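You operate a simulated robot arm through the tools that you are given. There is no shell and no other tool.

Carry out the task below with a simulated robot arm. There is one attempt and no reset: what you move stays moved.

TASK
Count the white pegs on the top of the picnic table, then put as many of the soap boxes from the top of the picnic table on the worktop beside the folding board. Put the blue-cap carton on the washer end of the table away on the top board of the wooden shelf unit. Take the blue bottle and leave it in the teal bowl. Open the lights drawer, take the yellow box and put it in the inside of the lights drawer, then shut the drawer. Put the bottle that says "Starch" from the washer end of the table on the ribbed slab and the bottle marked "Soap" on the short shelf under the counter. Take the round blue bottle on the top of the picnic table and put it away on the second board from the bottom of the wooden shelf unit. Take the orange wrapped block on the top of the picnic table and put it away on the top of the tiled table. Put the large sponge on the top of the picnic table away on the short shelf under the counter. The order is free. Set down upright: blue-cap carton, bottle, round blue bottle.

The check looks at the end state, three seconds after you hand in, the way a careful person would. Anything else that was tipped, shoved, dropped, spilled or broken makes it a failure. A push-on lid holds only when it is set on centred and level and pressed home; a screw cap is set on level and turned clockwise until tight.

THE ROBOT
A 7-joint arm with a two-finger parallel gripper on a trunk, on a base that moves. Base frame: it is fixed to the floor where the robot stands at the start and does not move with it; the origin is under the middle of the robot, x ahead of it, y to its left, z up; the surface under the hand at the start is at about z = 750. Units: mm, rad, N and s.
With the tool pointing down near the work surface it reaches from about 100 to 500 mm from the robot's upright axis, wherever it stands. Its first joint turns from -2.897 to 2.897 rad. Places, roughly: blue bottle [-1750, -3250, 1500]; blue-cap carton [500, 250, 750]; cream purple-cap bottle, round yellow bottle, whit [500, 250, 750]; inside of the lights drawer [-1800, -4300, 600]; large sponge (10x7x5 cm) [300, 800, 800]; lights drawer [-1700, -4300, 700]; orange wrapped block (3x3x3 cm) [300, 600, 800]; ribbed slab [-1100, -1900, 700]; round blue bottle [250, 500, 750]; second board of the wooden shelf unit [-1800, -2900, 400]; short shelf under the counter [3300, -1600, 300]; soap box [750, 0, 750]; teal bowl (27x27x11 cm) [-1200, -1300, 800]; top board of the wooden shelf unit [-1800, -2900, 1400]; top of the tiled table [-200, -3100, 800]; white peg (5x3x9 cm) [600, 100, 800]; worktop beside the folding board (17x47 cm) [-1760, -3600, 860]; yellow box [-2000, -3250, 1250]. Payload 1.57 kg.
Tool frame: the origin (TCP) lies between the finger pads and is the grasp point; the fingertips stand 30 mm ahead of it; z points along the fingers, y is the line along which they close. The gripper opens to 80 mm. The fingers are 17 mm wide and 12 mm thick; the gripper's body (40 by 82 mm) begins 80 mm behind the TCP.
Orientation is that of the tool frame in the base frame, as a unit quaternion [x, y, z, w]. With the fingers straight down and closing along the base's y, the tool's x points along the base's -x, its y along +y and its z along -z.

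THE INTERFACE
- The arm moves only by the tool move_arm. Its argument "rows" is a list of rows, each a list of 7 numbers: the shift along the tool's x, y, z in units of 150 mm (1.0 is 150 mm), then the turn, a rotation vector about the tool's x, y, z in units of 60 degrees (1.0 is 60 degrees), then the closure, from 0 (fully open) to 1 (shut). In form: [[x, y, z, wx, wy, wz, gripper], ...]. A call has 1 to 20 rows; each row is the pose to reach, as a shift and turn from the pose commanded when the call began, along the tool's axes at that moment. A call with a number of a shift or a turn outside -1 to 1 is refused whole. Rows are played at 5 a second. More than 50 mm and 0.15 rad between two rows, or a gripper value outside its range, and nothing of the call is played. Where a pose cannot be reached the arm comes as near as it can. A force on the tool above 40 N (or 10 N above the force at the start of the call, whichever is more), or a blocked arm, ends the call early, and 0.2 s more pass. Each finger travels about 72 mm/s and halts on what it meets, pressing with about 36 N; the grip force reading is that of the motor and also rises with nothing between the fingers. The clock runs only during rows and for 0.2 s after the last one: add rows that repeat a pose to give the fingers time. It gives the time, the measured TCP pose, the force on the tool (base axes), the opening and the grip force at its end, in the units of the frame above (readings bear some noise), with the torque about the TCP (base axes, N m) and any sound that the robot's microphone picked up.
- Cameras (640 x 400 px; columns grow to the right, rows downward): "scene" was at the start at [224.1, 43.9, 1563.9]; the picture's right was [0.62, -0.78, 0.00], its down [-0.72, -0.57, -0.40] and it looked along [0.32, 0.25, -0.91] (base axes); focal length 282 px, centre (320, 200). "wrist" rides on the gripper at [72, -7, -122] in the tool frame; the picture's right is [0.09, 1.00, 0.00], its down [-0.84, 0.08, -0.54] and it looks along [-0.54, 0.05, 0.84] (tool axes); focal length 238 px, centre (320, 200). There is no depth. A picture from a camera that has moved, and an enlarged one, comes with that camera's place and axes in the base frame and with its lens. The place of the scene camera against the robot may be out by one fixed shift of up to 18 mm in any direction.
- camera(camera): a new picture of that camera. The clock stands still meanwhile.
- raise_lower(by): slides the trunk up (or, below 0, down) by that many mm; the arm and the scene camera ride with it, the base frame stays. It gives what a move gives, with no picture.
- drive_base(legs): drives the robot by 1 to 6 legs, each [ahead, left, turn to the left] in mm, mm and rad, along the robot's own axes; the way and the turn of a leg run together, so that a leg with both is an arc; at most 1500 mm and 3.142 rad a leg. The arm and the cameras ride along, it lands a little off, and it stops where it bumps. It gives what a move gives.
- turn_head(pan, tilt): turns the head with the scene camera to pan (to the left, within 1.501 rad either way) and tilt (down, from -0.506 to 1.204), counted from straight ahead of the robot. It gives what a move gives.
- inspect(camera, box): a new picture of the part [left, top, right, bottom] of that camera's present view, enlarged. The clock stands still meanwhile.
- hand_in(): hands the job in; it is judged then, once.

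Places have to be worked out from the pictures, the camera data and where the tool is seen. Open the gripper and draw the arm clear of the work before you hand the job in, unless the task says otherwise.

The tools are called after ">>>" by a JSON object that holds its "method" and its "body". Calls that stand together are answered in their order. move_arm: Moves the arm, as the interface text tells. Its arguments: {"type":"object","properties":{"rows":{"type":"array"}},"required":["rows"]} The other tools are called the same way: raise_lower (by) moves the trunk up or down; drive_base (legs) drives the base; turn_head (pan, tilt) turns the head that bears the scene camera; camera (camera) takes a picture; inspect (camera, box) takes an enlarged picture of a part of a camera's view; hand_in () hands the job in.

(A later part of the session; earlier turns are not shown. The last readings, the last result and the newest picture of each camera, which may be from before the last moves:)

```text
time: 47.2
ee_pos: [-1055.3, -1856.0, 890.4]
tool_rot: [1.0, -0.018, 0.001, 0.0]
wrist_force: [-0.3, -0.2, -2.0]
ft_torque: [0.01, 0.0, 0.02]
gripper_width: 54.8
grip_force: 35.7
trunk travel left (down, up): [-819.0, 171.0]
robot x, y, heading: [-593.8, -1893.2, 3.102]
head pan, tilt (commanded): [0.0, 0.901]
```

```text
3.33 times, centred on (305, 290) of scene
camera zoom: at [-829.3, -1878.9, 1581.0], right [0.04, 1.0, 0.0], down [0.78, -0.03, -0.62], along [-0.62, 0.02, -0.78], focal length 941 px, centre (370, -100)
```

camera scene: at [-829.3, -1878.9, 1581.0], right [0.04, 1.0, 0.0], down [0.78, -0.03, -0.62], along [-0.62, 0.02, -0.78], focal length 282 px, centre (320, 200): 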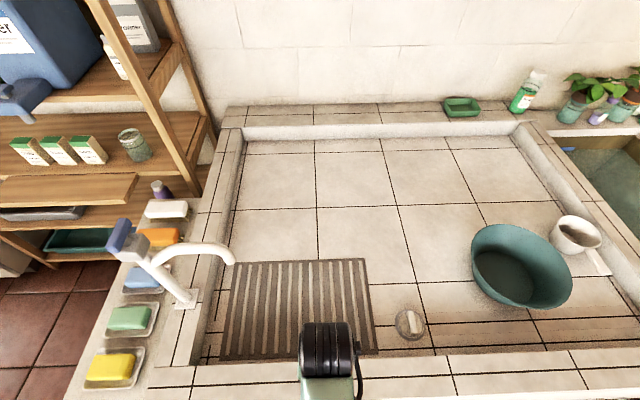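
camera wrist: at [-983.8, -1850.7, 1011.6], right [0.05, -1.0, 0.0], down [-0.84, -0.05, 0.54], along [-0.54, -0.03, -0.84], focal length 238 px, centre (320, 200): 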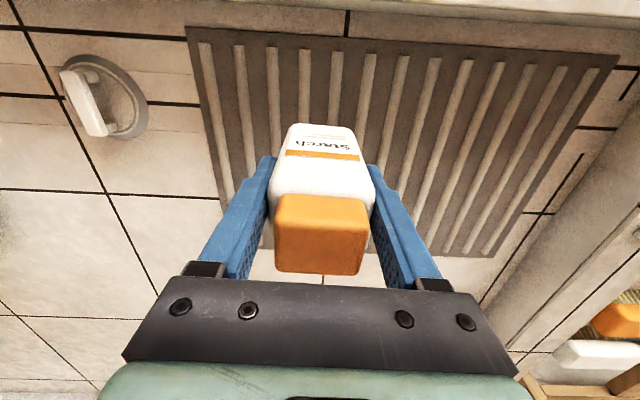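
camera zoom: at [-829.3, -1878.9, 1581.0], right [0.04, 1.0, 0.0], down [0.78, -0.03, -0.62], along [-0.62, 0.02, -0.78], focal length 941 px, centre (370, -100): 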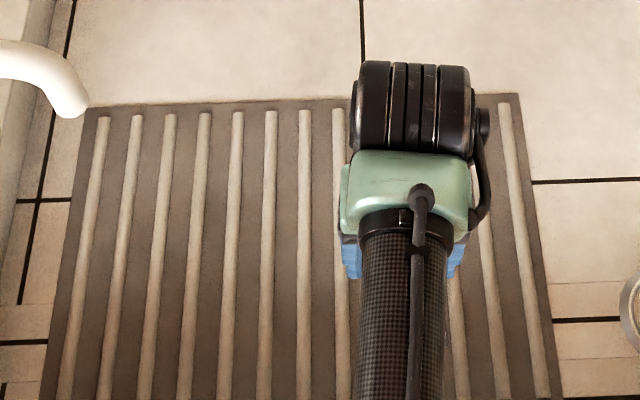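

The two views agree on a slab height of about z≈735, with ribs at y≈-1836 and -1868; midpoint -1852. I'll align and lower to just above contact.

>>> {"method": "move_arm", "body": {"rows": [[-0.1, -0.023, 0.0, 0, 0, 0, 1], [-0.1, -0.023, 0.15, 0, 0, 0, 1], [-0.1, -0.023, 0.3, 0, 0, 0, 1], [-0.1, -0.023, 0.42, 0, 0, 0, 1], [-0.1, -0.023, 0.42, 0, 0, 0, 1]]}}

>>> {"method": "camera", "body": {"camera": "wrist"}}

```text
time: 48.5
ee_pos: [-1071.2, -1851.1, 827.5]
tool_rot: [1.0, -0.019, 0.001, -0.001]
wrist_force: [0.1, 0.9, -3.0]
ft_torque: [-0.01, -0.03, -0.03]
gripper_width: 54.5
grip_force: 35.8
trunk travel left (down, up): [-819.0, 171.0]
robot x, y, heading: [-588.0, -1895.8, 3.102]
head pan, tilt (commanded): [0.0, 0.901]
```

```text
taken
camera wrist: at [-999.6, -1846.6, 948.6], right [0.05, -1.0, 0.0], down [-0.84, -0.05, 0.54], along [-0.54, -0.03, -0.84], focal length 238 px, centre (320, 200)
```

wrist: 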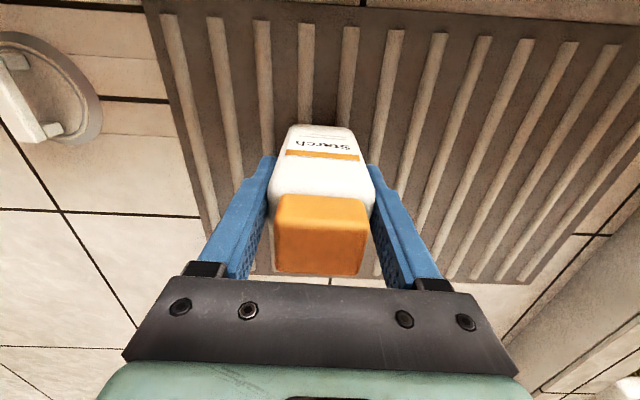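

Two ribs flank the bottle's base as intended. Lowering in small steps and watching the force.

>>> {"method": "move_arm", "body": {"rows": [[0, 0, 0.02, 0, 0, 0, 1], [0, 0, 0.04, 0, 0, 0, 1], [0, 0, 0.06, 0, 0, 0, 1]]}}

>>> {"method": "move_arm", "body": {"rows": [[0, 0, 0.013, 0, 0, 0, 1], [0, 0, 0.027, 0, 0, 0, 1]]}}

```text
time: 49.2
ee_pos: [-1072.8, -1852.4, 821.6]
tool_rot: [1.0, -0.019, -0.004, -0.001]
wrist_force: [3.4, 1.4, 25.8]
ft_torque: [-0.12, 0.14, 0.03]
gripper_width: 54.9
grip_force: 35.9
trunk travel left (down, up): [-819.0, 171.0]
robot x, y, heading: [-594.1, -1900.5, 3.105]
head pan, tilt (commanded): [0.0, 0.901]
```

```text
time: 49.9
ee_pos: [-1072.8, -1851.6, 817.4]
tool_rot: [1.0, -0.019, -0.004, -0.001]
wrist_force: [-2.2, 0.7, 29.1]
ft_torque: [-0.08, -0.32, 0.02]
gripper_width: 54.6
grip_force: 36.3
trunk travel left (down, up): [-819.0, 171.0]
robot x, y, heading: [-588.1, -1898.8, 3.105]
head pan, tilt (commanded): [0.0, 0.901]
```

Contact at about z≈820. I'll ease up 2 mm and open the fingers.

>>> {"method": "move_arm", "body": {"rows": [[0, 0, -0.013, 0, 0, 0, 1], [0, 0, -0.013, 0, 0, 0, 0.25], [0, 0, -0.013, 0, 0, 0, 0.1], [0, 0, -0.013, 0, 0, 0, 0], [0, 0, -0.013, 0, 0, 0, 0]]}}

>>> {"method": "camera", "body": {"camera": "wrist"}}

```text
time: 51.0
ee_pos: [-1070.2, -1851.1, 817.0]
tool_rot: [1.0, -0.019, 0.0, 0.0]
wrist_force: [0.1, -0.7, 0.2]
ft_torque: [0.01, 0.0, 0.01]
gripper_width: 79.7
grip_force: 0.0
trunk travel left (down, up): [-819.0, 171.0]
robot x, y, heading: [-593.5, -1893.8, 3.103]
head pan, tilt (commanded): [0.0, 0.901]
```

```text
taken
camera wrist: at [-999.0, -1846.8, 937.2], right [0.05, -1.0, 0.0], down [-0.84, -0.05, 0.54], along [-0.54, -0.03, -0.84], focal length 238 px, centre (320, 200)
```

wrist: 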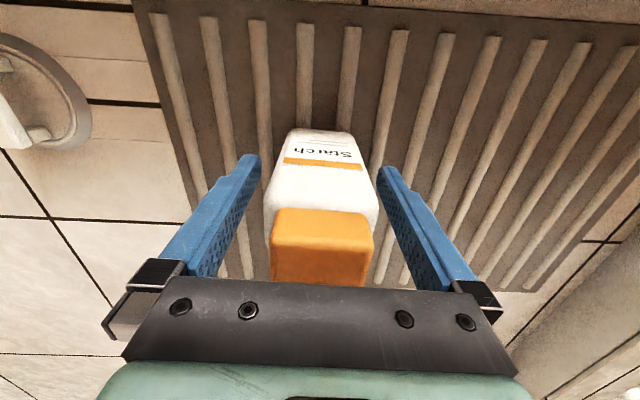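

The bottle stands upright on the slab. I'll raise the gripper straight up and check.

>>> {"method": "move_arm", "body": {"rows": [[0, 0, -0.2, 0, 0, 0, 0], [0, 0, -0.45, 0, 0, 0, 0], [0, 0, -0.75, 0, 0, 0, 0], [0, 0, -1, 0, 0, 0, 0], [0.25, 0, -1, 0, 0, 0, 0], [0.5, 0, -1, 0, 0, 0, 0]]}}

>>> {"method": "camera", "body": {"camera": "wrist"}}

>>> {"method": "camera", "body": {"camera": "scene"}}

```text
time: 52.5
ee_pos: [-994.1, -1856.9, 966.5]
tool_rot: [1.0, -0.019, -0.001, -0.001]
wrist_force: [0.9, -0.5, 0.1]
ft_torque: [0.01, 0.0, 0.01]
gripper_width: 79.8
grip_force: 0.1
trunk travel left (down, up): [-819.0, 171.0]
robot x, y, heading: [-590.6, -1893.4, 3.099]
head pan, tilt (commanded): [0.0, 0.901]
```

```text
taken
camera wrist: at [-921.7, -1853.5, 1087.6], right [0.05, -1.0, 0.0], down [-0.84, -0.05, 0.54], along [-0.54, -0.03, -0.84], focal length 238 px, centre (320, 200)
```

wrist: 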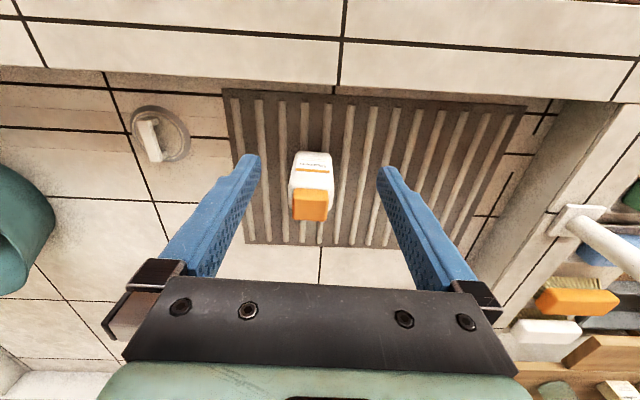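

```text
taken
camera scene: at [-828.5, -1879.0, 1581.2], right [0.04, 1.0, 0.0], down [0.78, -0.03, -0.62], along [-0.62, 0.02, -0.78], focal length 282 px, centre (320, 200)
```

scene: 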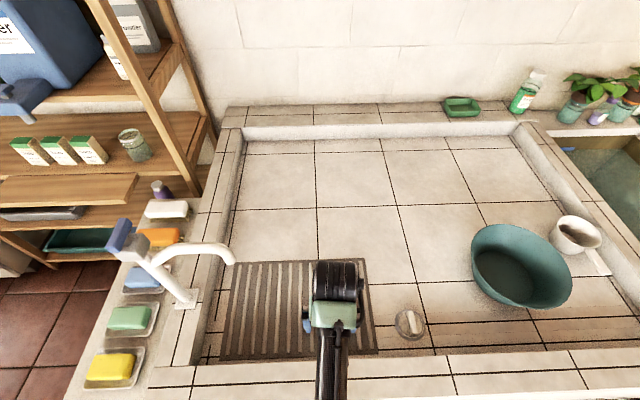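

Starch bottle is placed. Next the shelf area: I'll back off, strafe left to y≈-2550 and look at the wooden shelf.

>>> {"method": "drive_base", "body": {"legs": [[-130, 0, 0.038], [0, 640, 0]]}}

>>> {"method": "turn_head", "body": {"pan": 0.3, "tilt": 0.4}}

>>> {"method": "camera", "body": {"camera": "scene"}}

>>> {"method": "turn_head", "body": {"pan": 1.2, "tilt": 0.5}}

>>> {"method": "camera", "body": {"camera": "scene"}}

```text
time: 56.9
ee_pos: [-869.5, -2503.6, 966.9]
tool_rot: [1.0, -0.007, 0.0, 0.001]
wrist_force: [0.5, -0.6, -0.6]
ft_torque: [-0.05, 0.03, -0.04]
gripper_width: 80.1
grip_force: 0.0
trunk travel left (down, up): [-819.0, 171.0]
robot x, y, heading: [-469.2, -2532.1, 3.13]
head pan, tilt (commanded): [0.0, 0.901]
```

```text
time: 57.8
ee_pos: [-870.4, -2502.7, 966.3]
tool_rot: [1.0, -0.007, 0.0, 0.0]
wrist_force: [0.6, 0.2, 0.2]
ft_torque: [0.01, -0.04, 0.01]
gripper_width: 80.5
grip_force: 0.2
trunk travel left (down, up): [-819.0, 171.0]
robot x, y, heading: [-466.1, -2530.2, 3.13]
head pan, tilt (commanded): [0.3, 0.4]
```

```text
taken
camera scene: at [-717.0, -2548.2, 1624.0], right [-0.28, 0.96, 0.0], down [0.37, 0.11, -0.92], along [-0.88, -0.26, -0.39], focal length 282 px, centre (320, 200)
```

scene: 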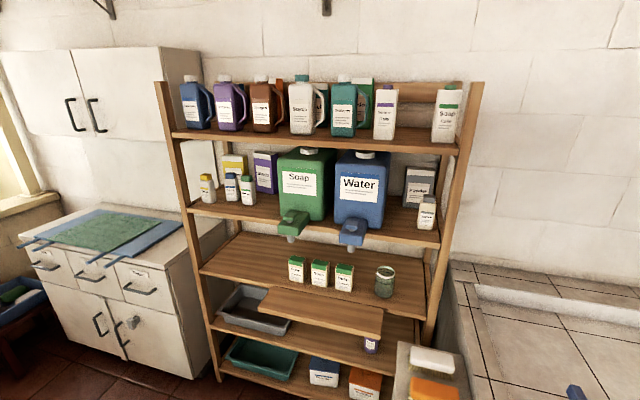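

```text
time: 59.0
ee_pos: [-869.5, -2503.8, 966.2]
tool_rot: [1.0, -0.007, -0.001, 0.0]
wrist_force: [-0.5, 0.7, 0.4]
ft_torque: [0.02, 0.0, -0.02]
gripper_width: 79.8
grip_force: 0.0
trunk travel left (down, up): [-819.0, 171.0]
robot x, y, heading: [-465.8, -2529.4, 3.129]
head pan, tilt (commanded): [1.201, 0.499]
```

```text
taken
camera scene: at [-662.3, -2606.5, 1614.9], right [-0.93, 0.38, 0.0], down [0.18, 0.44, -0.88], along [-0.33, -0.81, -0.48], focal length 282 px, centre (320, 200)
```

scene: 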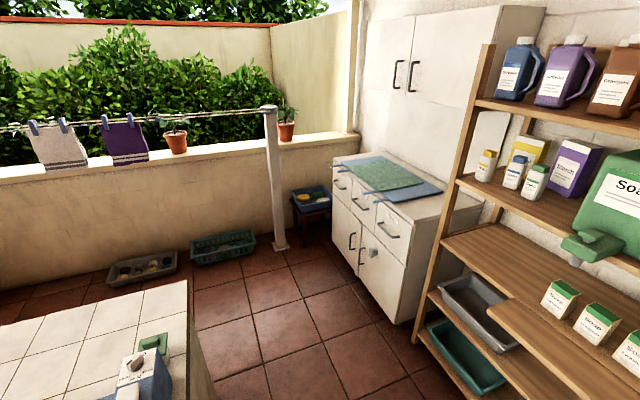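

I see the shelf: the blue jug-bottle on the top board's left end, and a yellow box behind three small bottles on the board below. Zooming in for details.

>>> {"method": "turn_head", "body": {"pan": 0.4, "tilt": 0.35}}

>>> {"method": "inspect", "body": {"camera": "scene", "box": [170, 50, 510, 260]}}

>>> {"method": "inspect", "body": {"camera": "scene", "box": [200, 130, 320, 205]}}

>>> {"method": "inspect", "body": {"camera": "scene", "box": [200, 220, 500, 400]}}

>>> {"method": "inspect", "body": {"camera": "scene", "box": [30, 150, 260, 300]}}

```text
time: 60.1
ee_pos: [-870.1, -2504.9, 967.5]
tool_rot: [1.0, -0.007, 0.0, -0.001]
wrist_force: [-0.5, -0.1, 0.3]
ft_torque: [0.01, 0.0, -0.03]
gripper_width: 79.9
grip_force: 0.0
trunk travel left (down, up): [-819.0, 171.0]
robot x, y, heading: [-467.6, -2531.2, 3.127]
head pan, tilt (commanded): [0.4, 0.351]
```

```text
1.88 times, centred on (340, 155) of scene
camera zoom: at [-714.3, -2557.3, 1628.6], right [-0.38, 0.93, 0.0], down [0.32, 0.13, -0.94], along [-0.87, -0.35, -0.34], focal length 532 px, centre (282, 285)
```

zoom: 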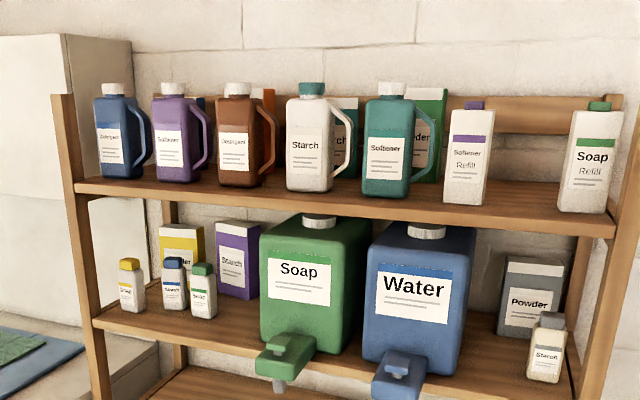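

```text
5.33 times, centred on (260, 168) of scene
camera zoom: at [-714.3, -2557.3, 1628.6], right [-0.38, 0.93, 0.0], down [0.32, 0.13, -0.94], along [-0.87, -0.35, -0.34], focal length 1506 px, centre (640, 373)
```

zoom: 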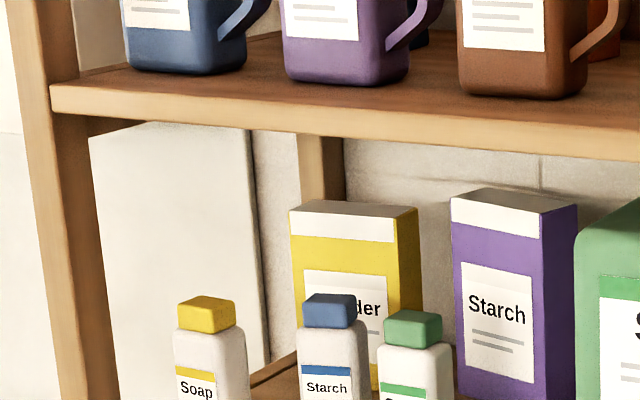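

```text
2.13 times, centred on (350, 310) of scene
camera zoom: at [-714.3, -2557.3, 1628.6], right [-0.38, 0.93, 0.0], down [0.32, 0.13, -0.94], along [-0.87, -0.35, -0.34], focal length 602 px, centre (256, -35)
```

zoom: 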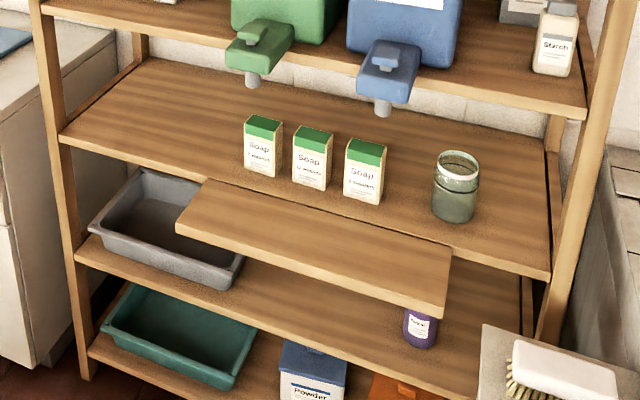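

```text
2.67 times, centred on (145, 225) of scene
camera zoom: at [-714.3, -2557.3, 1628.6], right [-0.38, 0.93, 0.0], down [0.32, 0.13, -0.94], along [-0.87, -0.35, -0.34], focal length 753 px, centre (787, 133)
```

zoom: 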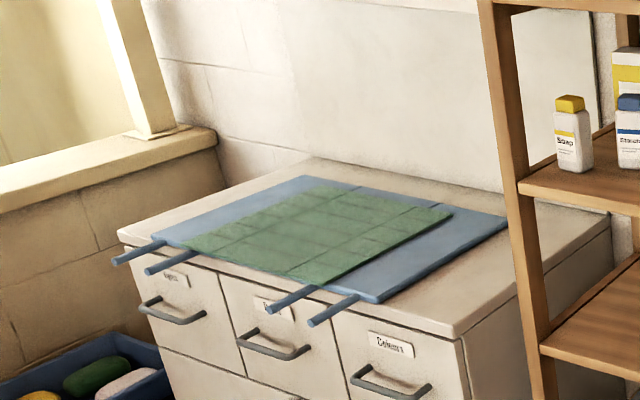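

The yellow "Powder" box stands behind three small bottles; the blue jug is at the left end of the top board. Before going in, I'll test the wrist: retract the arm a bit and try yawing the tool in free space.

>>> {"method": "move_arm", "body": {"rows": [[0.25, 0, -0.1, 0, 0, 0.125, 0], [0.5, 0, -0.2, 0, 0, 0.25, 0], [0.75, 0, -0.3, 0, 0, 0.375, 0], [1, 0, -0.4, 0, 0, 0.5, 0], [1, 0, -0.4, 0, 0, 0.625, 0], [1, 0, -0.4, 0, 0, 0.75, 0], [1, 0, -0.4, 0, 0, 0.875, 0], [1, 0, -0.4, 0, 0, 1, 0]]}}

>>> {"method": "move_arm", "body": {"rows": [[0, 0, 0, 0, 0, 0.125, 0], [0, 0, 0, 0, 0, 0.25, 0], [0, 0, 0, 0, 0, 0.375, 0], [0, 0, 0, 0, 0, 0.5, 0], [0, 0, 0, 0, 0, 0.625, 0], [0, 0, 0, 0, 0, 0.75, 0], [0, 0, 0, 0, 0, 0.875, 0], [0, 0, 0, 0, 0, 1, 0]]}}

>>> {"method": "move_arm", "body": {"rows": [[0, 0, 0, 0, 0, 0.125, 0], [0, 0, 0, 0, 0, 0.25, 0], [0, 0, 0, 0, 0, 0.375, 0], [0, 0, 0, 0, 0, 0.5, 0], [0, 0, 0, 0, 0, 0.625, 0], [0, 0, 0, 0, 0, 0.75, 0], [0, 0, 0, 0, 0, 0.875, 0], [0, 0, 0, 0, 0, 1, 0]]}}

```text
time: 61.9
ee_pos: [-720.5, -2507.0, 1026.4]
tool_rot: [0.862, -0.507, 0.0, -0.001]
wrist_force: [0.7, -0.1, -0.4]
ft_torque: [-0.01, -0.03, 0.02]
gripper_width: 79.9
grip_force: 0.0
trunk travel left (down, up): [-819.0, 171.0]
robot x, y, heading: [-464.4, -2530.8, 3.13]
head pan, tilt (commanded): [0.4, 0.351]
```

```text
time: 63.7
ee_pos: [-718.4, -2507.5, 1026.3]
tool_rot: [-0.493, 0.87, 0.001, -0.001]
wrist_force: [0.5, 1.0, 0.8]
ft_torque: [-0.02, -0.03, 0.04]
gripper_width: 80.1
grip_force: 0.1
trunk travel left (down, up): [-819.0, 171.0]
robot x, y, heading: [-466.9, -2533.2, 3.131]
head pan, tilt (commanded): [0.4, 0.351]
```

```text
time: 65.5
ee_pos: [-719.1, -2506.5, 1026.2]
tool_rot: [0.008, 1.0, 0.0, 0.0]
wrist_force: [-0.6, 0.3, 0.7]
ft_torque: [0.0, 0.0, 0.0]
gripper_width: 80.0
grip_force: 0.1
trunk travel left (down, up): [-819.0, 171.0]
robot x, y, heading: [-465.3, -2530.8, 3.132]
head pan, tilt (commanded): [0.4, 0.351]
```

Yawing by 180° works. Now I'll extend forward and pitch the tool to horizontal (fingers forward, camera on top).

>>> {"method": "move_arm", "body": {"rows": [[0.2, 0, 0, 0, 0.125, 0, 0], [0.4, 0, 0, 0, 0.25, 0, 0], [0.6, 0, 0, 0, 0.375, 0, 0], [0.8, 0, 0, 0, 0.5, 0, 0], [1, 0, 0, 0, 0.625, 0, 0], [1, 0, 0, 0, 0.75, 0, 0], [1, 0, 0, 0, 0.875, 0, 0], [1, 0, 0, 0, 1, 0, 0], [1, 0, 0, 0, 1, 0, 0]]}}

>>> {"method": "move_arm", "body": {"rows": [[0, 0, 0, 0, 0.125, 0, 0], [0, 0, 0, 0, 0.25, 0, 0], [0, 0, 0, 0, 0.375, 0, 0], [0, 0, 0, 0, 0.5, 0, 0], [0, 0, 0, 0, 0.5, 0, 0]]}}

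>>> {"method": "camera", "body": {"camera": "wrist"}}

>>> {"method": "turn_head", "body": {"pan": 0.0, "tilt": 0.9}}

>>> {"method": "camera", "body": {"camera": "scene"}}

```text
time: 67.5
ee_pos: [-870.0, -2501.7, 1026.7]
tool_rot: [0.007, 0.866, 0.004, -0.5]
wrist_force: [0.8, -0.5, -0.2]
ft_torque: [0.03, 0.0, 0.0]
gripper_width: 80.0
grip_force: 0.2
trunk travel left (down, up): [-819.0, 171.0]
robot x, y, heading: [-463.3, -2536.4, 3.133]
head pan, tilt (commanded): [0.4, 0.351]
```

```text
time: 68.7
ee_pos: [-869.2, -2502.9, 1026.9]
tool_rot: [-0.005, -0.707, -0.005, 0.708]
wrist_force: [0.3, -0.5, 0.9]
ft_torque: [-0.01, 0.01, -0.02]
gripper_width: 80.1
grip_force: 0.1
trunk travel left (down, up): [-819.0, 171.0]
robot x, y, heading: [-462.8, -2531.8, 3.126]
head pan, tilt (commanded): [0.4, 0.351]
```

```text
taken
camera wrist: at [-748.0, -2509.9, 1097.2], right [0.01, 1.0, 0.09], down [0.54, 0.07, -0.84], along [-0.84, 0.06, -0.54], focal length 238 px, centre (320, 200)
```

wrist: 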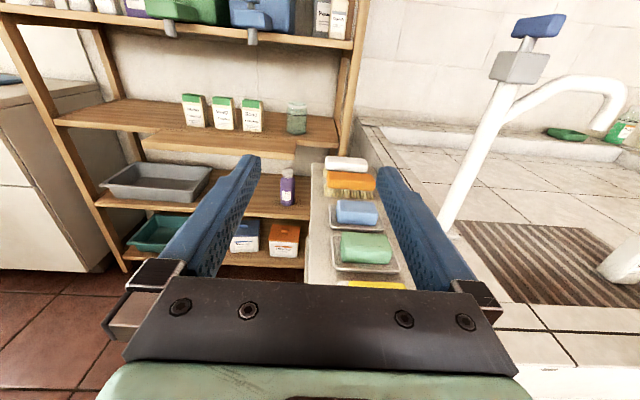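

```text
time: 69.7
ee_pos: [-870.0, -2502.1, 1026.7]
tool_rot: [-0.005, -0.707, -0.005, 0.707]
wrist_force: [-0.7, 0.6, -0.1]
ft_torque: [0.01, 0.01, 0.01]
gripper_width: 79.9
grip_force: 0.1
trunk travel left (down, up): [-819.0, 171.0]
robot x, y, heading: [-465.8, -2528.6, 3.131]
head pan, tilt (commanded): [0.0, 0.901]
```

```text
taken
camera scene: at [-703.6, -2521.2, 1581.1], right [0.01, 1.0, 0.0], down [0.78, -0.01, -0.62], along [-0.62, 0.01, -0.78], focal length 282 px, centre (320, 200)
```

scene: 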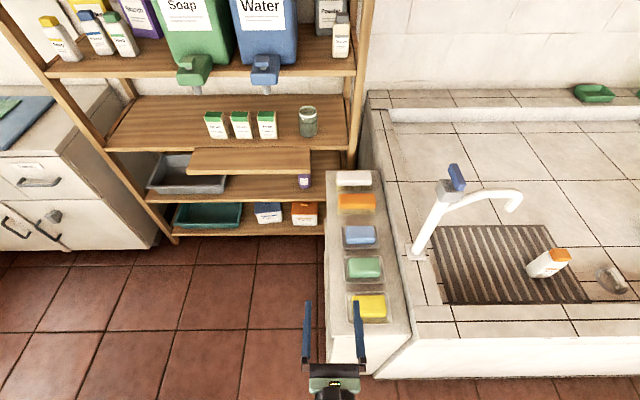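

Horizontal tool pose works, with a nice upright camera view. I'll drive through the gap to stand in front of the shelf's left part (≈(-910,-3200)).

>>> {"method": "drive_base", "body": {"legs": [[194, 70, 0.01], [250, 280, 0], [0, 330, 0]]}}

>>> {"method": "raise_lower", "body": {"by": 171}}

>>> {"method": "turn_head", "body": {"pan": 0.0, "tilt": 0.25}}

>>> {"method": "camera", "body": {"camera": "scene"}}

>>> {"method": "camera", "body": {"camera": "wrist"}}

```text
time: 75.2
ee_pos: [-1334.4, -3195.4, 1026.2]
tool_rot: [-0.004, -0.707, -0.004, 0.707]
wrist_force: [-0.2, 0.9, -0.2]
ft_torque: [-0.01, 0.02, -0.02]
gripper_width: 79.8
grip_force: 0.1
trunk travel left (down, up): [-819.0, 171.0]
robot x, y, heading: [-930.6, -3225.7, 3.131]
head pan, tilt (commanded): [0.0, 0.901]
```

```text
time: 77.1
ee_pos: [-1334.0, -3195.7, 1196.3]
tool_rot: [0.004, 0.707, 0.004, -0.707]
wrist_force: [0.0, -0.1, 0.1]
ft_torque: [0.0, 0.02, -0.04]
gripper_width: 79.9
grip_force: 0.1
trunk travel left (down, up): [-990.0, 0.0]
robot x, y, heading: [-927.4, -3224.7, 3.132]
head pan, tilt (commanded): [0.0, 0.901]
```

```text
time: 78.2
ee_pos: [-1333.7, -3195.3, 1196.8]
tool_rot: [-0.005, -0.707, -0.005, 0.707]
wrist_force: [-0.4, -0.4, 0.9]
ft_torque: [0.01, 0.0, 0.0]
gripper_width: 80.1
grip_force: 0.1
trunk travel left (down, up): [-990.0, 0.0]
robot x, y, heading: [-929.4, -3225.9, 3.126]
head pan, tilt (commanded): [0.0, 0.25]
```

```text
taken
camera scene: at [-1185.0, -3214.0, 1808.5], right [0.01, 1.0, 0.0], down [0.25, 0.0, -0.97], along [-0.97, 0.01, -0.25], focal length 282 px, centre (320, 200)
```

scene: 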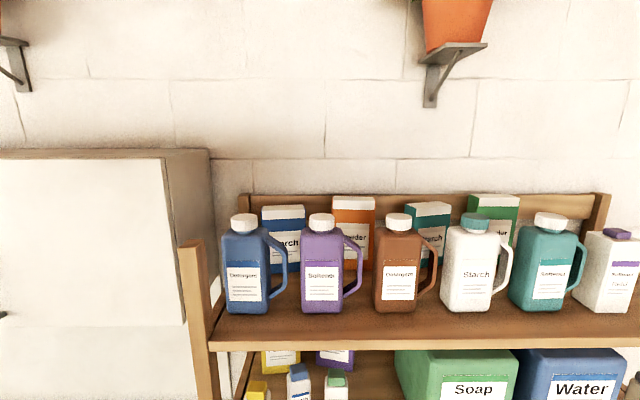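

```text
taken
camera wrist: at [-1211.7, -3203.3, 1267.8], right [0.01, 1.0, 0.09], down [0.54, 0.07, -0.84], along [-0.84, 0.06, -0.54], focal length 238 px, centre (320, 200)
```

wrist: 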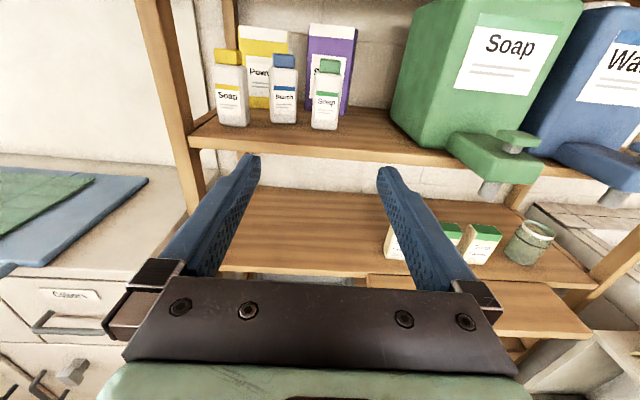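

The blue jug ("Detergent") is at about (-1780,-3376), cap top ≈z 1619; its body seems ~95 mm wide, so I'd grip the cap. I'll check if the arm reaches that height with the tool horizontal.

>>> {"method": "move_arm", "body": {"rows": [[0.3, 0, 0, 0, 0, 0, 0], [0.6, 0, 0, 0, 0, 0, 0], [0.9, 0, 0, 0, 0, 0, 0], [1, 0, 0, 0, 0, 0, 0]]}}

>>> {"method": "move_arm", "body": {"rows": [[0.3, 0, 0, 0, 0, 0, 0], [0.6, 0, 0, 0, 0, 0, 0], [0.9, 0, 0, 0, 0, 0, 0], [1, 0, 0, 0, 0, 0, 0]]}}

>>> {"method": "move_arm", "body": {"rows": [[0.3, 0, 0, 0, 0, 0, 0], [0.6, 0, 0, 0, 0, 0, 0], [0.8, 0, 0, 0, 0, 0, 0], [0.8, 0, 0, 0, 0, 0, 0]]}}

>>> {"method": "camera", "body": {"camera": "wrist"}}

```text
time: 79.2
ee_pos: [-1333.5, -3197.5, 1346.4]
tool_rot: [0.005, 0.707, 0.006, -0.707]
wrist_force: [0.1, -0.4, -0.4]
ft_torque: [-0.01, -0.01, 0.01]
gripper_width: 79.9
grip_force: 0.0
trunk travel left (down, up): [-990.0, 0.0]
robot x, y, heading: [-925.2, -3223.4, 3.13]
head pan, tilt (commanded): [0.0, 0.25]
```

```text
time: 80.2
ee_pos: [-1376.1, -3188.5, 1456.4]
tool_rot: [0.005, 0.708, 0.005, -0.706]
wrist_force: [0.6, -1.4, 0.0]
ft_torque: [0.01, -0.01, 0.03]
gripper_width: 80.0
grip_force: 0.1
out of reach, approached as far as the arm can: row 2, 3, 4
trunk travel left (down, up): [-990.0, 0.0]
robot x, y, heading: [-928.8, -3223.8, 3.131]
head pan, tilt (commanded): [0.0, 0.25]
```

```text
time: 81.2
ee_pos: [-1428.0, -3172.8, 1547.3]
tool_rot: [0.005, 0.707, 0.005, -0.707]
wrist_force: [0.2, 0.1, -0.2]
ft_torque: [0.0, 0.02, 0.0]
gripper_width: 80.0
grip_force: 0.0
out of reach, approached as far as the arm can: row 1, 2, 3, 4
trunk travel left (down, up): [-990.0, 0.0]
robot x, y, heading: [-929.2, -3229.7, 3.126]
head pan, tilt (commanded): [0.0, 0.25]
```

```text
taken
camera wrist: at [-1307.0, -3181.0, 1618.6], right [0.01, 1.0, 0.09], down [0.54, 0.07, -0.84], along [-0.84, 0.06, -0.54], focal length 238 px, centre (320, 200)
```

wrist: 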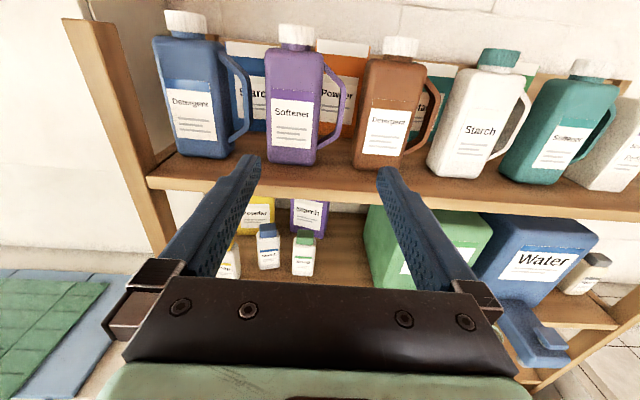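

The arm goes higher when extended. I'll command 75 mm forward to see if the height is then reached.

>>> {"method": "move_arm", "body": {"rows": [[0, 0, 0.25, 0, 0, 0, 0], [0, 0, 0.5, 0, 0, 0, 0], [0, 0, 0.75, 0, 0, 0, 0], [0, 0, 0.75, 0, 0, 0, 0]]}}

>>> {"method": "inspect", "body": {"camera": "wrist", "box": [60, 0, 300, 170]}}

```text
time: 82.2
ee_pos: [-1540.5, -3169.3, 1546.3]
tool_rot: [-0.006, -0.707, -0.004, 0.707]
wrist_force: [-0.5, 0.4, 0.3]
ft_torque: [0.03, -0.02, 0.0]
gripper_width: 80.0
grip_force: 0.1
out of reach, approached as far as the arm can: row 1
trunk travel left (down, up): [-990.0, 0.0]
robot x, y, heading: [-930.2, -3222.4, 3.124]
head pan, tilt (commanded): [0.0, 0.25]
```

```text
2.35 times, centred on (180, 85) of wrist
camera zoom: at [-1418.8, -3176.9, 1616.7], right [0.01, 1.0, 0.09], down [0.54, 0.07, -0.84], along [-0.84, 0.06, -0.54], focal length 561 px, centre (649, 471)
```

zoom: 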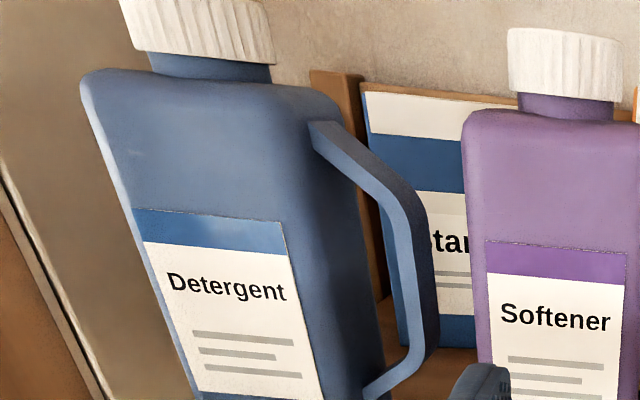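

At this extension the arm reaches fine. Triangulating, the cap is ~50 mm wide at about (-1690,-3335), z≈1620–1648, and the top board at z≈1455. I'll retract, raise to z≈1634 and strafe left so the gripper faces the cap.

>>> {"method": "move_arm", "body": {"rows": [[0, 0, -0.3, 0, 0, 0, 0], [0.2, 0, -0.5, 0, 0, 0, 0], [0.4, 0, -0.5, 0, 0, 0, 0], [0.6, 0, -0.5, 0, 0, 0, 0], [0.6, 0, -0.5, 0, 0, 0, 0]]}}

>>> {"method": "drive_base", "body": {"legs": [[0, 160, 0.012]]}}

>>> {"method": "camera", "body": {"camera": "wrist"}}

>>> {"method": "camera", "body": {"camera": "scene"}}

```text
time: 83.3
ee_pos: [-1465.2, -3172.8, 1634.9]
tool_rot: [-0.006, -0.707, -0.006, 0.707]
wrist_force: [-0.1, -0.7, 0.0]
ft_torque: [-0.02, 0.0, 0.01]
gripper_width: 80.2
grip_force: 0.0
trunk travel left (down, up): [-990.0, 0.0]
robot x, y, heading: [-930.9, -3224.2, 3.126]
head pan, tilt (commanded): [0.0, 0.25]
```

```text
time: 84.7
ee_pos: [-1468.6, -3332.2, 1634.6]
tool_rot: [0.001, 0.707, 0.0, -0.707]
wrist_force: [0.7, 0.4, 0.0]
ft_torque: [0.01, 0.0, 0.01]
gripper_width: 80.0
grip_force: 0.1
trunk travel left (down, up): [-990.0, 0.0]
robot x, y, heading: [-931.0, -3380.1, 3.139]
head pan, tilt (commanded): [0.0, 0.25]
```

```text
taken
camera wrist: at [-1345.7, -3338.1, 1704.9], right [0.0, 1.0, 0.09], down [0.54, 0.08, -0.84], along [-0.84, 0.05, -0.54], focal length 238 px, centre (320, 200)
```

wrist: 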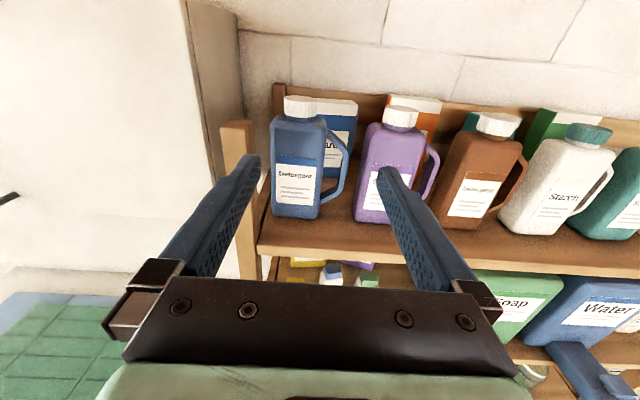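

```text
taken
camera scene: at [-1186.2, -3368.7, 1808.6], right [0.0, 1.0, 0.0], down [0.25, 0.0, -0.97], along [-0.97, 0.0, -0.25], focal length 282 px, centre (320, 200)
```

scene: 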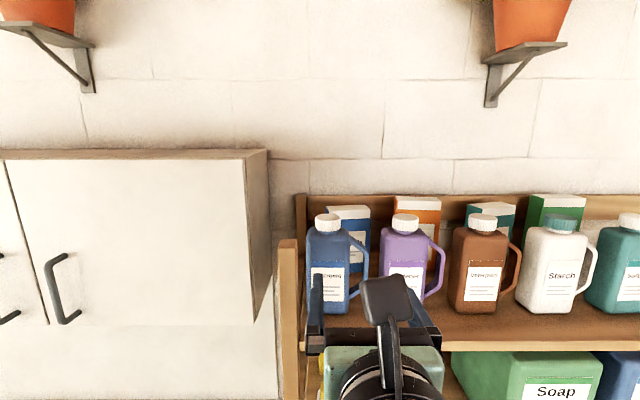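

Triangulated cap centre ≈(-1733,-3360,1628), about 48 mm wide. I'll align y and z, then drive 130 mm forward and re-look before the final approach.

>>> {"method": "move_arm", "body": {"rows": [[0, -0.1, 0, 0, 0, 0, 0], [-0.04, -0.187, 0, 0, 0, 0, 0], [-0.04, -0.187, 0, 0, 0, 0, 0]]}}

>>> {"method": "drive_base", "body": {"legs": [[130, 0, 0]]}}

>>> {"method": "camera", "body": {"camera": "wrist"}}

>>> {"method": "inspect", "body": {"camera": "wrist", "box": [240, 60, 400, 180]}}

```text
time: 85.5
ee_pos: [-1469.7, -3365.4, 1628.6]
tool_rot: [0.0, -0.707, 0.001, 0.707]
wrist_force: [-0.2, 0.1, 0.4]
ft_torque: [0.02, -0.01, 0.02]
gripper_width: 80.0
grip_force: 0.0
trunk travel left (down, up): [-990.0, 0.0]
robot x, y, heading: [-929.9, -3378.3, 3.142]
head pan, tilt (commanded): [0.0, 0.25]
```

```text
time: 86.8
ee_pos: [-1583.5, -3365.9, 1626.9]
tool_rot: [-0.003, 0.71, 0.0, -0.704]
wrist_force: [-0.4, -0.6, -0.7]
ft_torque: [0.01, -0.02, 0.0]
gripper_width: 79.8
grip_force: 0.0
trunk travel left (down, up): [-990.0, 0.0]
robot x, y, heading: [-1045.3, -3380.0, -3.14]
head pan, tilt (commanded): [0.0, 0.25]
stopped in leg 1: the force on the tool passed its limit at 94 N (the readings are from after the stop); the commanded pose is now the measured one
```

```text
taken
camera wrist: at [-1461.7, -3371.3, 1698.5], right [-0.01, 1.0, 0.09], down [0.55, 0.08, -0.83], along [-0.84, 0.05, -0.54], focal length 238 px, centre (320, 200)
```

wrist: 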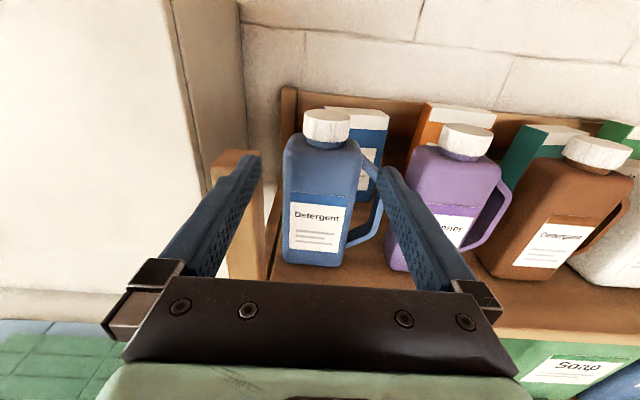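

```text
3.33 times, centred on (320, 120) of wrist
camera zoom: at [-1461.7, -3371.3, 1698.5], right [-0.01, 1.0, 0.09], down [0.55, 0.08, -0.83], along [-0.84, 0.05, -0.54], focal length 794 px, centre (320, 467)
```

zoom: 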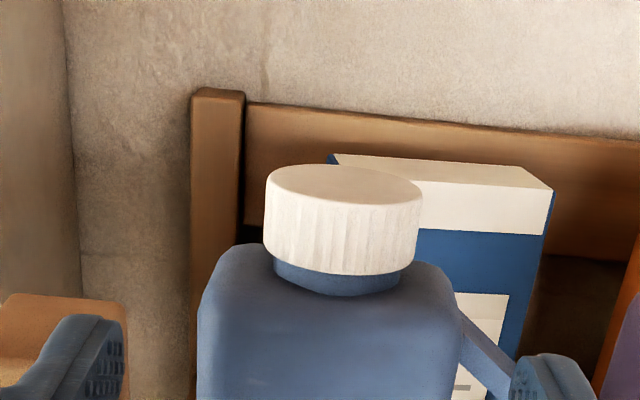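

The left finger bumped the shelf's front upright (post at y<≈-3403), so a straight approach doesn't clear. I'll retract, yaw the tool ~17° and come in from the right side over the handle instead.

>>> {"method": "move_arm", "body": {"rows": [[0, 0, -0.25, 0, 0, 0, 0], [0, 0.1, -0.45, 0, 0, 0, 0], [0, 0.25, -0.5, 0.1, 0, 0, 0], [0, 0.4, -0.5, 0.2, 0, 0, 0], [0, 0.4, -0.5, 0.286, 0, 0, 0], [0, 0.4, -0.5, 0.286, 0, 0, 0]]}}

>>> {"method": "camera", "body": {"camera": "wrist"}}

>>> {"method": "camera", "body": {"camera": "scene"}}

```text
time: 88.2
ee_pos: [-1503.1, -3308.5, 1626.0]
tool_rot: [-0.109, 0.7, -0.107, -0.697]
wrist_force: [-0.7, -0.6, -0.1]
ft_torque: [0.01, -0.01, -0.03]
gripper_width: 80.1
grip_force: 0.0
out of reach, approached as far as the arm can: row 1, 2, 3, 4
trunk travel left (down, up): [-990.0, 0.0]
robot x, y, heading: [-1046.4, -3381.1, -3.142]
head pan, tilt (commanded): [0.0, 0.25]
```

```text
taken
camera wrist: at [-1386.0, -3277.4, 1698.0], right [-0.3, 0.95, 0.09], down [0.5, 0.24, -0.83], along [-0.81, -0.2, -0.54], focal length 238 px, centre (320, 200)
```

wrist: 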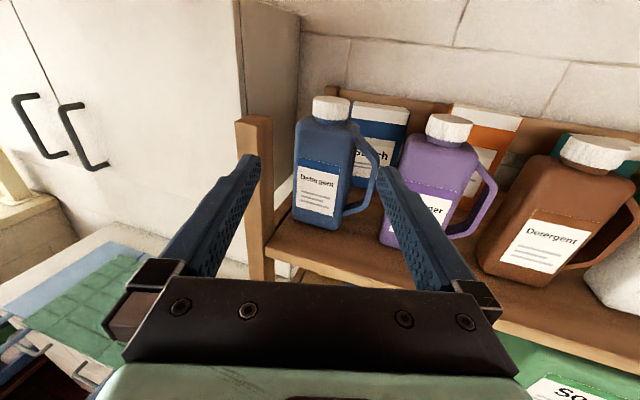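

```text
taken
camera scene: at [-1301.2, -3372.1, 1808.6], right [0.0, 1.0, 0.0], down [0.25, 0.0, -0.97], along [-0.97, 0.0, -0.25], focal length 282 px, centre (320, 200)
```

scene: 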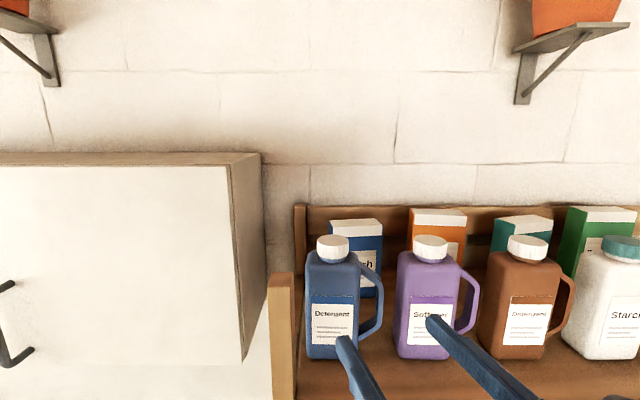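

The cap centre is confirmed near (-1734,-3356), z 1612–1635. I'll shift sideways ~24 mm and advance along the yawed axis part way, then check.

>>> {"method": "move_arm", "body": {"rows": [[0, 0.157, 0, 0, 0, 0, 0], [0, 0.157, 0.2, 0, 0, 0, 0], [0, 0.157, 0.45, 0, 0, 0, 0], [0, 0.157, 0.65, 0, 0, 0, 0], [0, 0.157, 0.85, 0, 0, 0, 0], [0, 0.157, 0.85, 0, 0, 0, 0]]}}

>>> {"method": "camera", "body": {"camera": "wrist"}}

```text
time: 89.6
ee_pos: [-1637.5, -3322.4, 1628.4]
tool_rot: [-0.108, 0.701, -0.107, -0.697]
wrist_force: [-0.6, -0.1, 0.5]
ft_torque: [0.01, -0.02, -0.03]
gripper_width: 79.9
grip_force: 0.0
trunk travel left (down, up): [-990.0, 0.0]
robot x, y, heading: [-1043.1, -3379.5, -3.137]
head pan, tilt (commanded): [0.0, 0.25]
```

```text
taken
camera wrist: at [-1519.1, -3292.4, 1700.0], right [-0.3, 0.95, 0.09], down [0.5, 0.24, -0.83], along [-0.81, -0.2, -0.54], focal length 238 px, centre (320, 200)
```

wrist: 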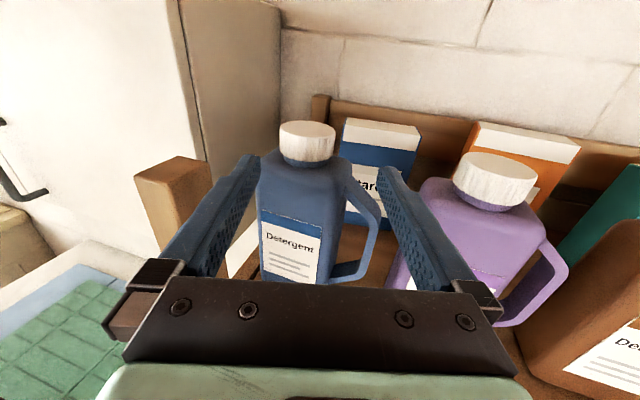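

The cap lies nearly on the gripper's midline; 100 mm ahead. I'll advance to the cap, 4 mm lower, then check before closing.

>>> {"method": "move_arm", "body": {"rows": [[-0.03, -0.02, 0.15, 0, 0, 0, 0], [-0.03, -0.02, 0.3, 0, 0, 0, 0], [-0.03, -0.02, 0.45, 0, 0, 0, 0], [-0.03, -0.02, 0.58, 0, 0, 0, 0], [-0.03, -0.02, 0.655, 0, 0, 0, 0], [-0.03, -0.02, 0.655, 0, 0, 0, 0]]}}

>>> {"method": "camera", "body": {"camera": "wrist"}}

```text
time: 91.0
ee_pos: [-1730.2, -3354.9, 1623.2]
tool_rot: [-0.108, 0.701, -0.106, -0.697]
wrist_force: [0.3, 0.0, 0.6]
ft_torque: [-0.02, 0.0, 0.01]
gripper_width: 80.2
grip_force: 0.1
trunk travel left (down, up): [-990.0, 0.0]
robot x, y, heading: [-1047.8, -3383.3, -3.141]
head pan, tilt (commanded): [0.0, 0.25]
```

```text
taken
camera wrist: at [-1612.1, -3324.4, 1695.1], right [-0.3, 0.95, 0.09], down [0.5, 0.24, -0.83], along [-0.81, -0.2, -0.54], focal length 238 px, centre (320, 200)
```

wrist: 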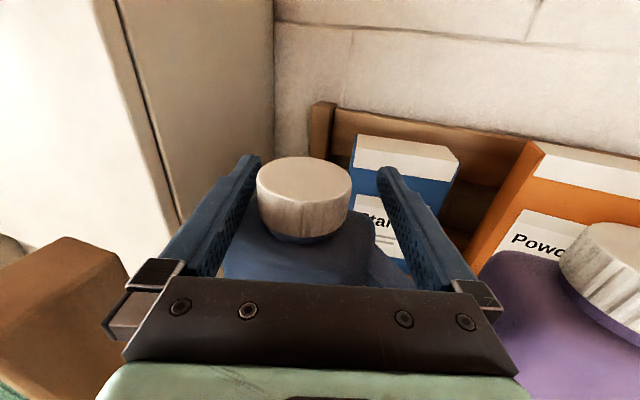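

The cap sits ~9 mm left of the gripper midline. I'll shift the gripper 9 mm to the left and then close.

>>> {"method": "move_arm", "body": {"rows": [[0, -0.03, -0.02, 0, 0, 0, 0], [0, -0.06, -0.02, 0, 0, 0, 0], [0, -0.06, -0.02, 0, 0, 0, 0]]}}

>>> {"method": "move_arm", "body": {"rows": [[0, 0, 0, 0, 0, 0, 0.3], [0, 0, 0, 0, 0, 0, 1], [0, 0, 0, 0, 0, 0, 1], [0, 0, 0, 0, 0, 0, 1], [0, 0, 0, 0, 0, 0, 1]]}}

>>> {"method": "camera", "body": {"camera": "wrist"}}

```text
time: 91.8
ee_pos: [-1723.3, -3362.7, 1623.6]
tool_rot: [-0.108, 0.7, -0.107, -0.697]
wrist_force: [-0.1, -0.5, -0.1]
ft_torque: [0.0, -0.01, -0.04]
gripper_width: 80.3
grip_force: 0.1
trunk travel left (down, up): [-990.0, 0.0]
robot x, y, heading: [-1044.6, -3383.2, -3.14]
head pan, tilt (commanded): [0.0, 0.25]
```

```text
time: 93.0
ee_pos: [-1722.2, -3362.9, 1623.0]
tool_rot: [-0.108, 0.701, -0.107, -0.697]
wrist_force: [-0.2, 1.8, 0.7]
ft_torque: [-0.18, -0.08, -0.03]
gripper_width: 47.2
grip_force: 36.1
trunk travel left (down, up): [-990.0, 0.0]
robot x, y, heading: [-1048.8, -3376.7, -3.14]
head pan, tilt (commanded): [0.0, 0.25]
```

```text
taken
camera wrist: at [-1604.7, -3331.7, 1694.4], right [-0.3, 0.95, 0.09], down [0.5, 0.24, -0.83], along [-0.81, -0.2, -0.54], focal length 238 px, centre (320, 200)
```

wrist: 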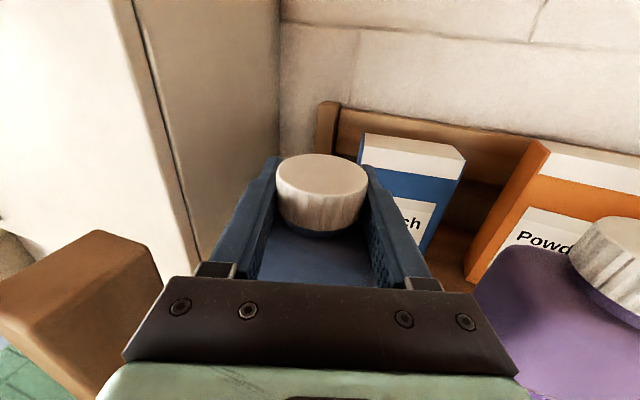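

Cap gripped (47 mm). I'll lift 30 mm and check the load.

>>> {"method": "move_arm", "body": {"rows": [[0.07, 0, 0, 0, 0, 0, 1], [0.14, 0, 0, 0, 0, 0, 1], [0.2, 0, 0, 0, 0, 0, 1], [0.2, 0, 0, 0, 0, 0, 1]]}}

>>> {"method": "camera", "body": {"camera": "wrist"}}

>>> {"method": "turn_head", "body": {"pan": 0.0, "tilt": 0.45}}

>>> {"method": "camera", "body": {"camera": "scene"}}

```text
time: 94.0
ee_pos: [-1724.5, -3361.5, 1653.5]
tool_rot: [-0.109, 0.701, -0.108, -0.697]
wrist_force: [1.5, -0.3, -8.0]
ft_torque: [-0.06, 0.03, 0.01]
gripper_width: 47.3
grip_force: 36.3
trunk travel left (down, up): [-990.0, 0.0]
robot x, y, heading: [-1047.6, -3380.0, -3.141]
head pan, tilt (commanded): [0.0, 0.25]
```

```text
taken
camera wrist: at [-1606.3, -3331.0, 1724.9], right [-0.3, 0.95, 0.09], down [0.5, 0.24, -0.83], along [-0.81, -0.2, -0.55], focal length 238 px, centre (320, 200)
```

wrist: 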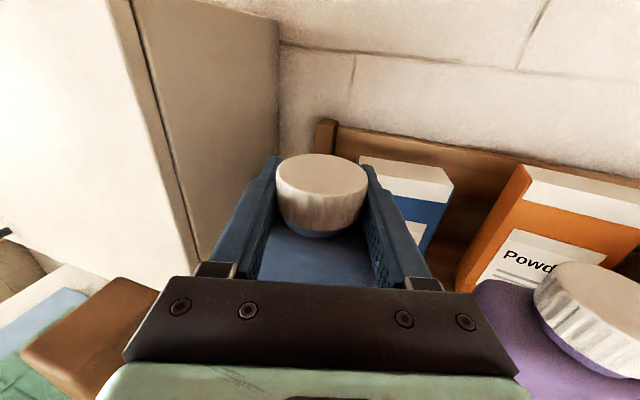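

```text
time: 94.7
ee_pos: [-1724.9, -3362.9, 1653.1]
tool_rot: [-0.109, 0.701, -0.108, -0.696]
wrist_force: [0.6, -0.9, -8.3]
ft_torque: [-0.05, 0.05, 0.01]
gripper_width: 47.2
grip_force: 36.1
trunk travel left (down, up): [-990.0, 0.0]
robot x, y, heading: [-1046.1, -3377.0, -3.136]
head pan, tilt (commanded): [0.0, 0.45]
```

```text
taken
camera scene: at [-1301.2, -3372.2, 1789.8], right [0.0, 1.0, 0.0], down [0.44, 0.0, -0.9], along [-0.9, 0.0, -0.44], focal length 282 px, centre (320, 200)
```

scene: 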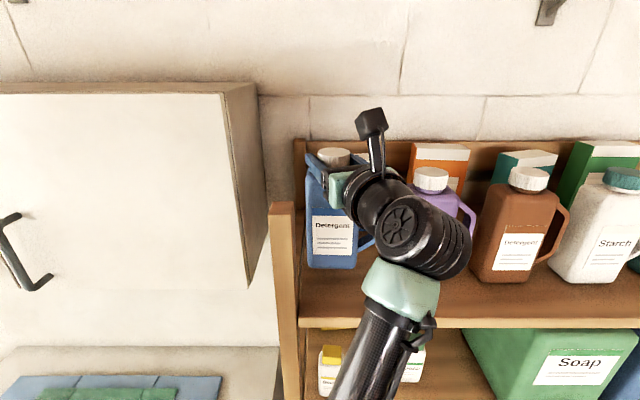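

Lift holds, about 8 N. I'll draw the jug back along the tool axis (away from the post and clear of the purple jug).

>>> {"method": "move_arm", "body": {"rows": [[0, 0.02, -0.15, 0, 0, 0, 1], [0, 0.04, -0.3, 0, 0, 0, 1], [0, 0.04, -0.45, 0, 0, 0, 1], [0, 0.04, -0.6, 0, 0, 0, 1], [0, 0.04, -0.8, 0, 0, 0, 1], [0, 0.04, -1, 0, 0, 0, 1]]}}

>>> {"method": "camera", "body": {"camera": "scene"}}

```text
time: 96.1
ee_pos: [-1579.1, -3309.3, 1652.6]
tool_rot: [-0.109, 0.701, -0.108, -0.697]
wrist_force: [-0.1, -0.2, -7.6]
ft_torque: [-0.03, 0.06, 0.02]
gripper_width: 47.2
grip_force: 36.1
trunk travel left (down, up): [-990.0, 0.0]
robot x, y, heading: [-1048.6, -3379.5, -3.138]
head pan, tilt (commanded): [0.0, 0.45]
```

```text
taken
camera scene: at [-1299.9, -3371.7, 1789.9], right [0.0, 1.0, 0.0], down [0.44, 0.0, -0.9], along [-0.9, 0.0, -0.44], focal length 282 px, centre (320, 200)
```

scene: 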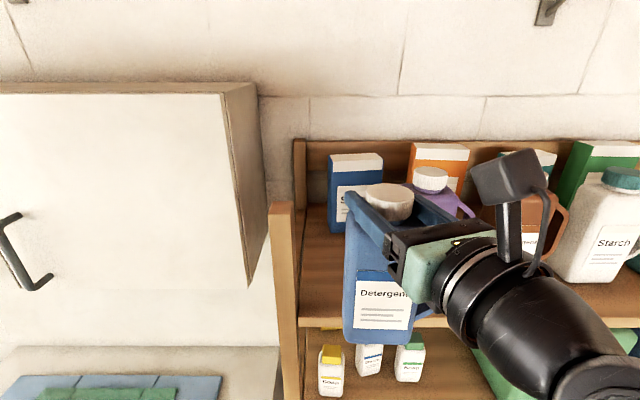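

The jug is out over the front edge. I'll back the base up 250 mm, lower the trunk by 200 mm, and then drive the return route toward the bowl.

>>> {"method": "drive_base", "body": {"legs": [[-250, 0, 0]]}}

>>> {"method": "raise_lower", "body": {"by": -200}}

>>> {"method": "camera", "body": {"camera": "scene"}}

```text
time: 98.0
ee_pos: [-1332.1, -3312.3, 1651.7]
tool_rot: [-0.111, 0.701, -0.11, -0.696]
wrist_force: [-0.2, 0.7, -8.1]
ft_torque: [-0.04, 0.09, -0.04]
gripper_width: 47.1
grip_force: 35.9
trunk travel left (down, up): [-990.0, 0.0]
robot x, y, heading: [-792.2, -3379.4, -3.127]
head pan, tilt (commanded): [0.0, 0.45]
```

```text
time: 100.1
ee_pos: [-1331.1, -3313.7, 1451.1]
tool_rot: [-0.112, 0.701, -0.111, -0.695]
wrist_force: [-0.4, -0.8, -8.1]
ft_torque: [-0.04, 0.06, 0.02]
gripper_width: 47.2
grip_force: 35.9
trunk travel left (down, up): [-790.0, 200.0]
robot x, y, heading: [-794.4, -3377.6, -3.129]
head pan, tilt (commanded): [0.0, 0.45]
```

```text
taken
camera scene: at [-1049.1, -3372.8, 1589.8], right [-0.01, 1.0, 0.0], down [0.44, 0.0, -0.9], along [-0.9, -0.01, -0.44], focal length 282 px, centre (320, 200)
```

scene: 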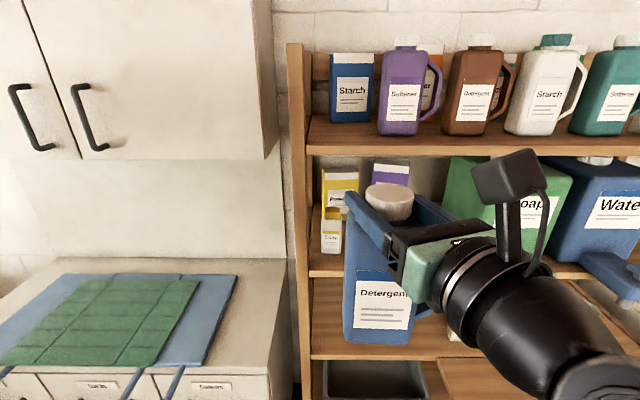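

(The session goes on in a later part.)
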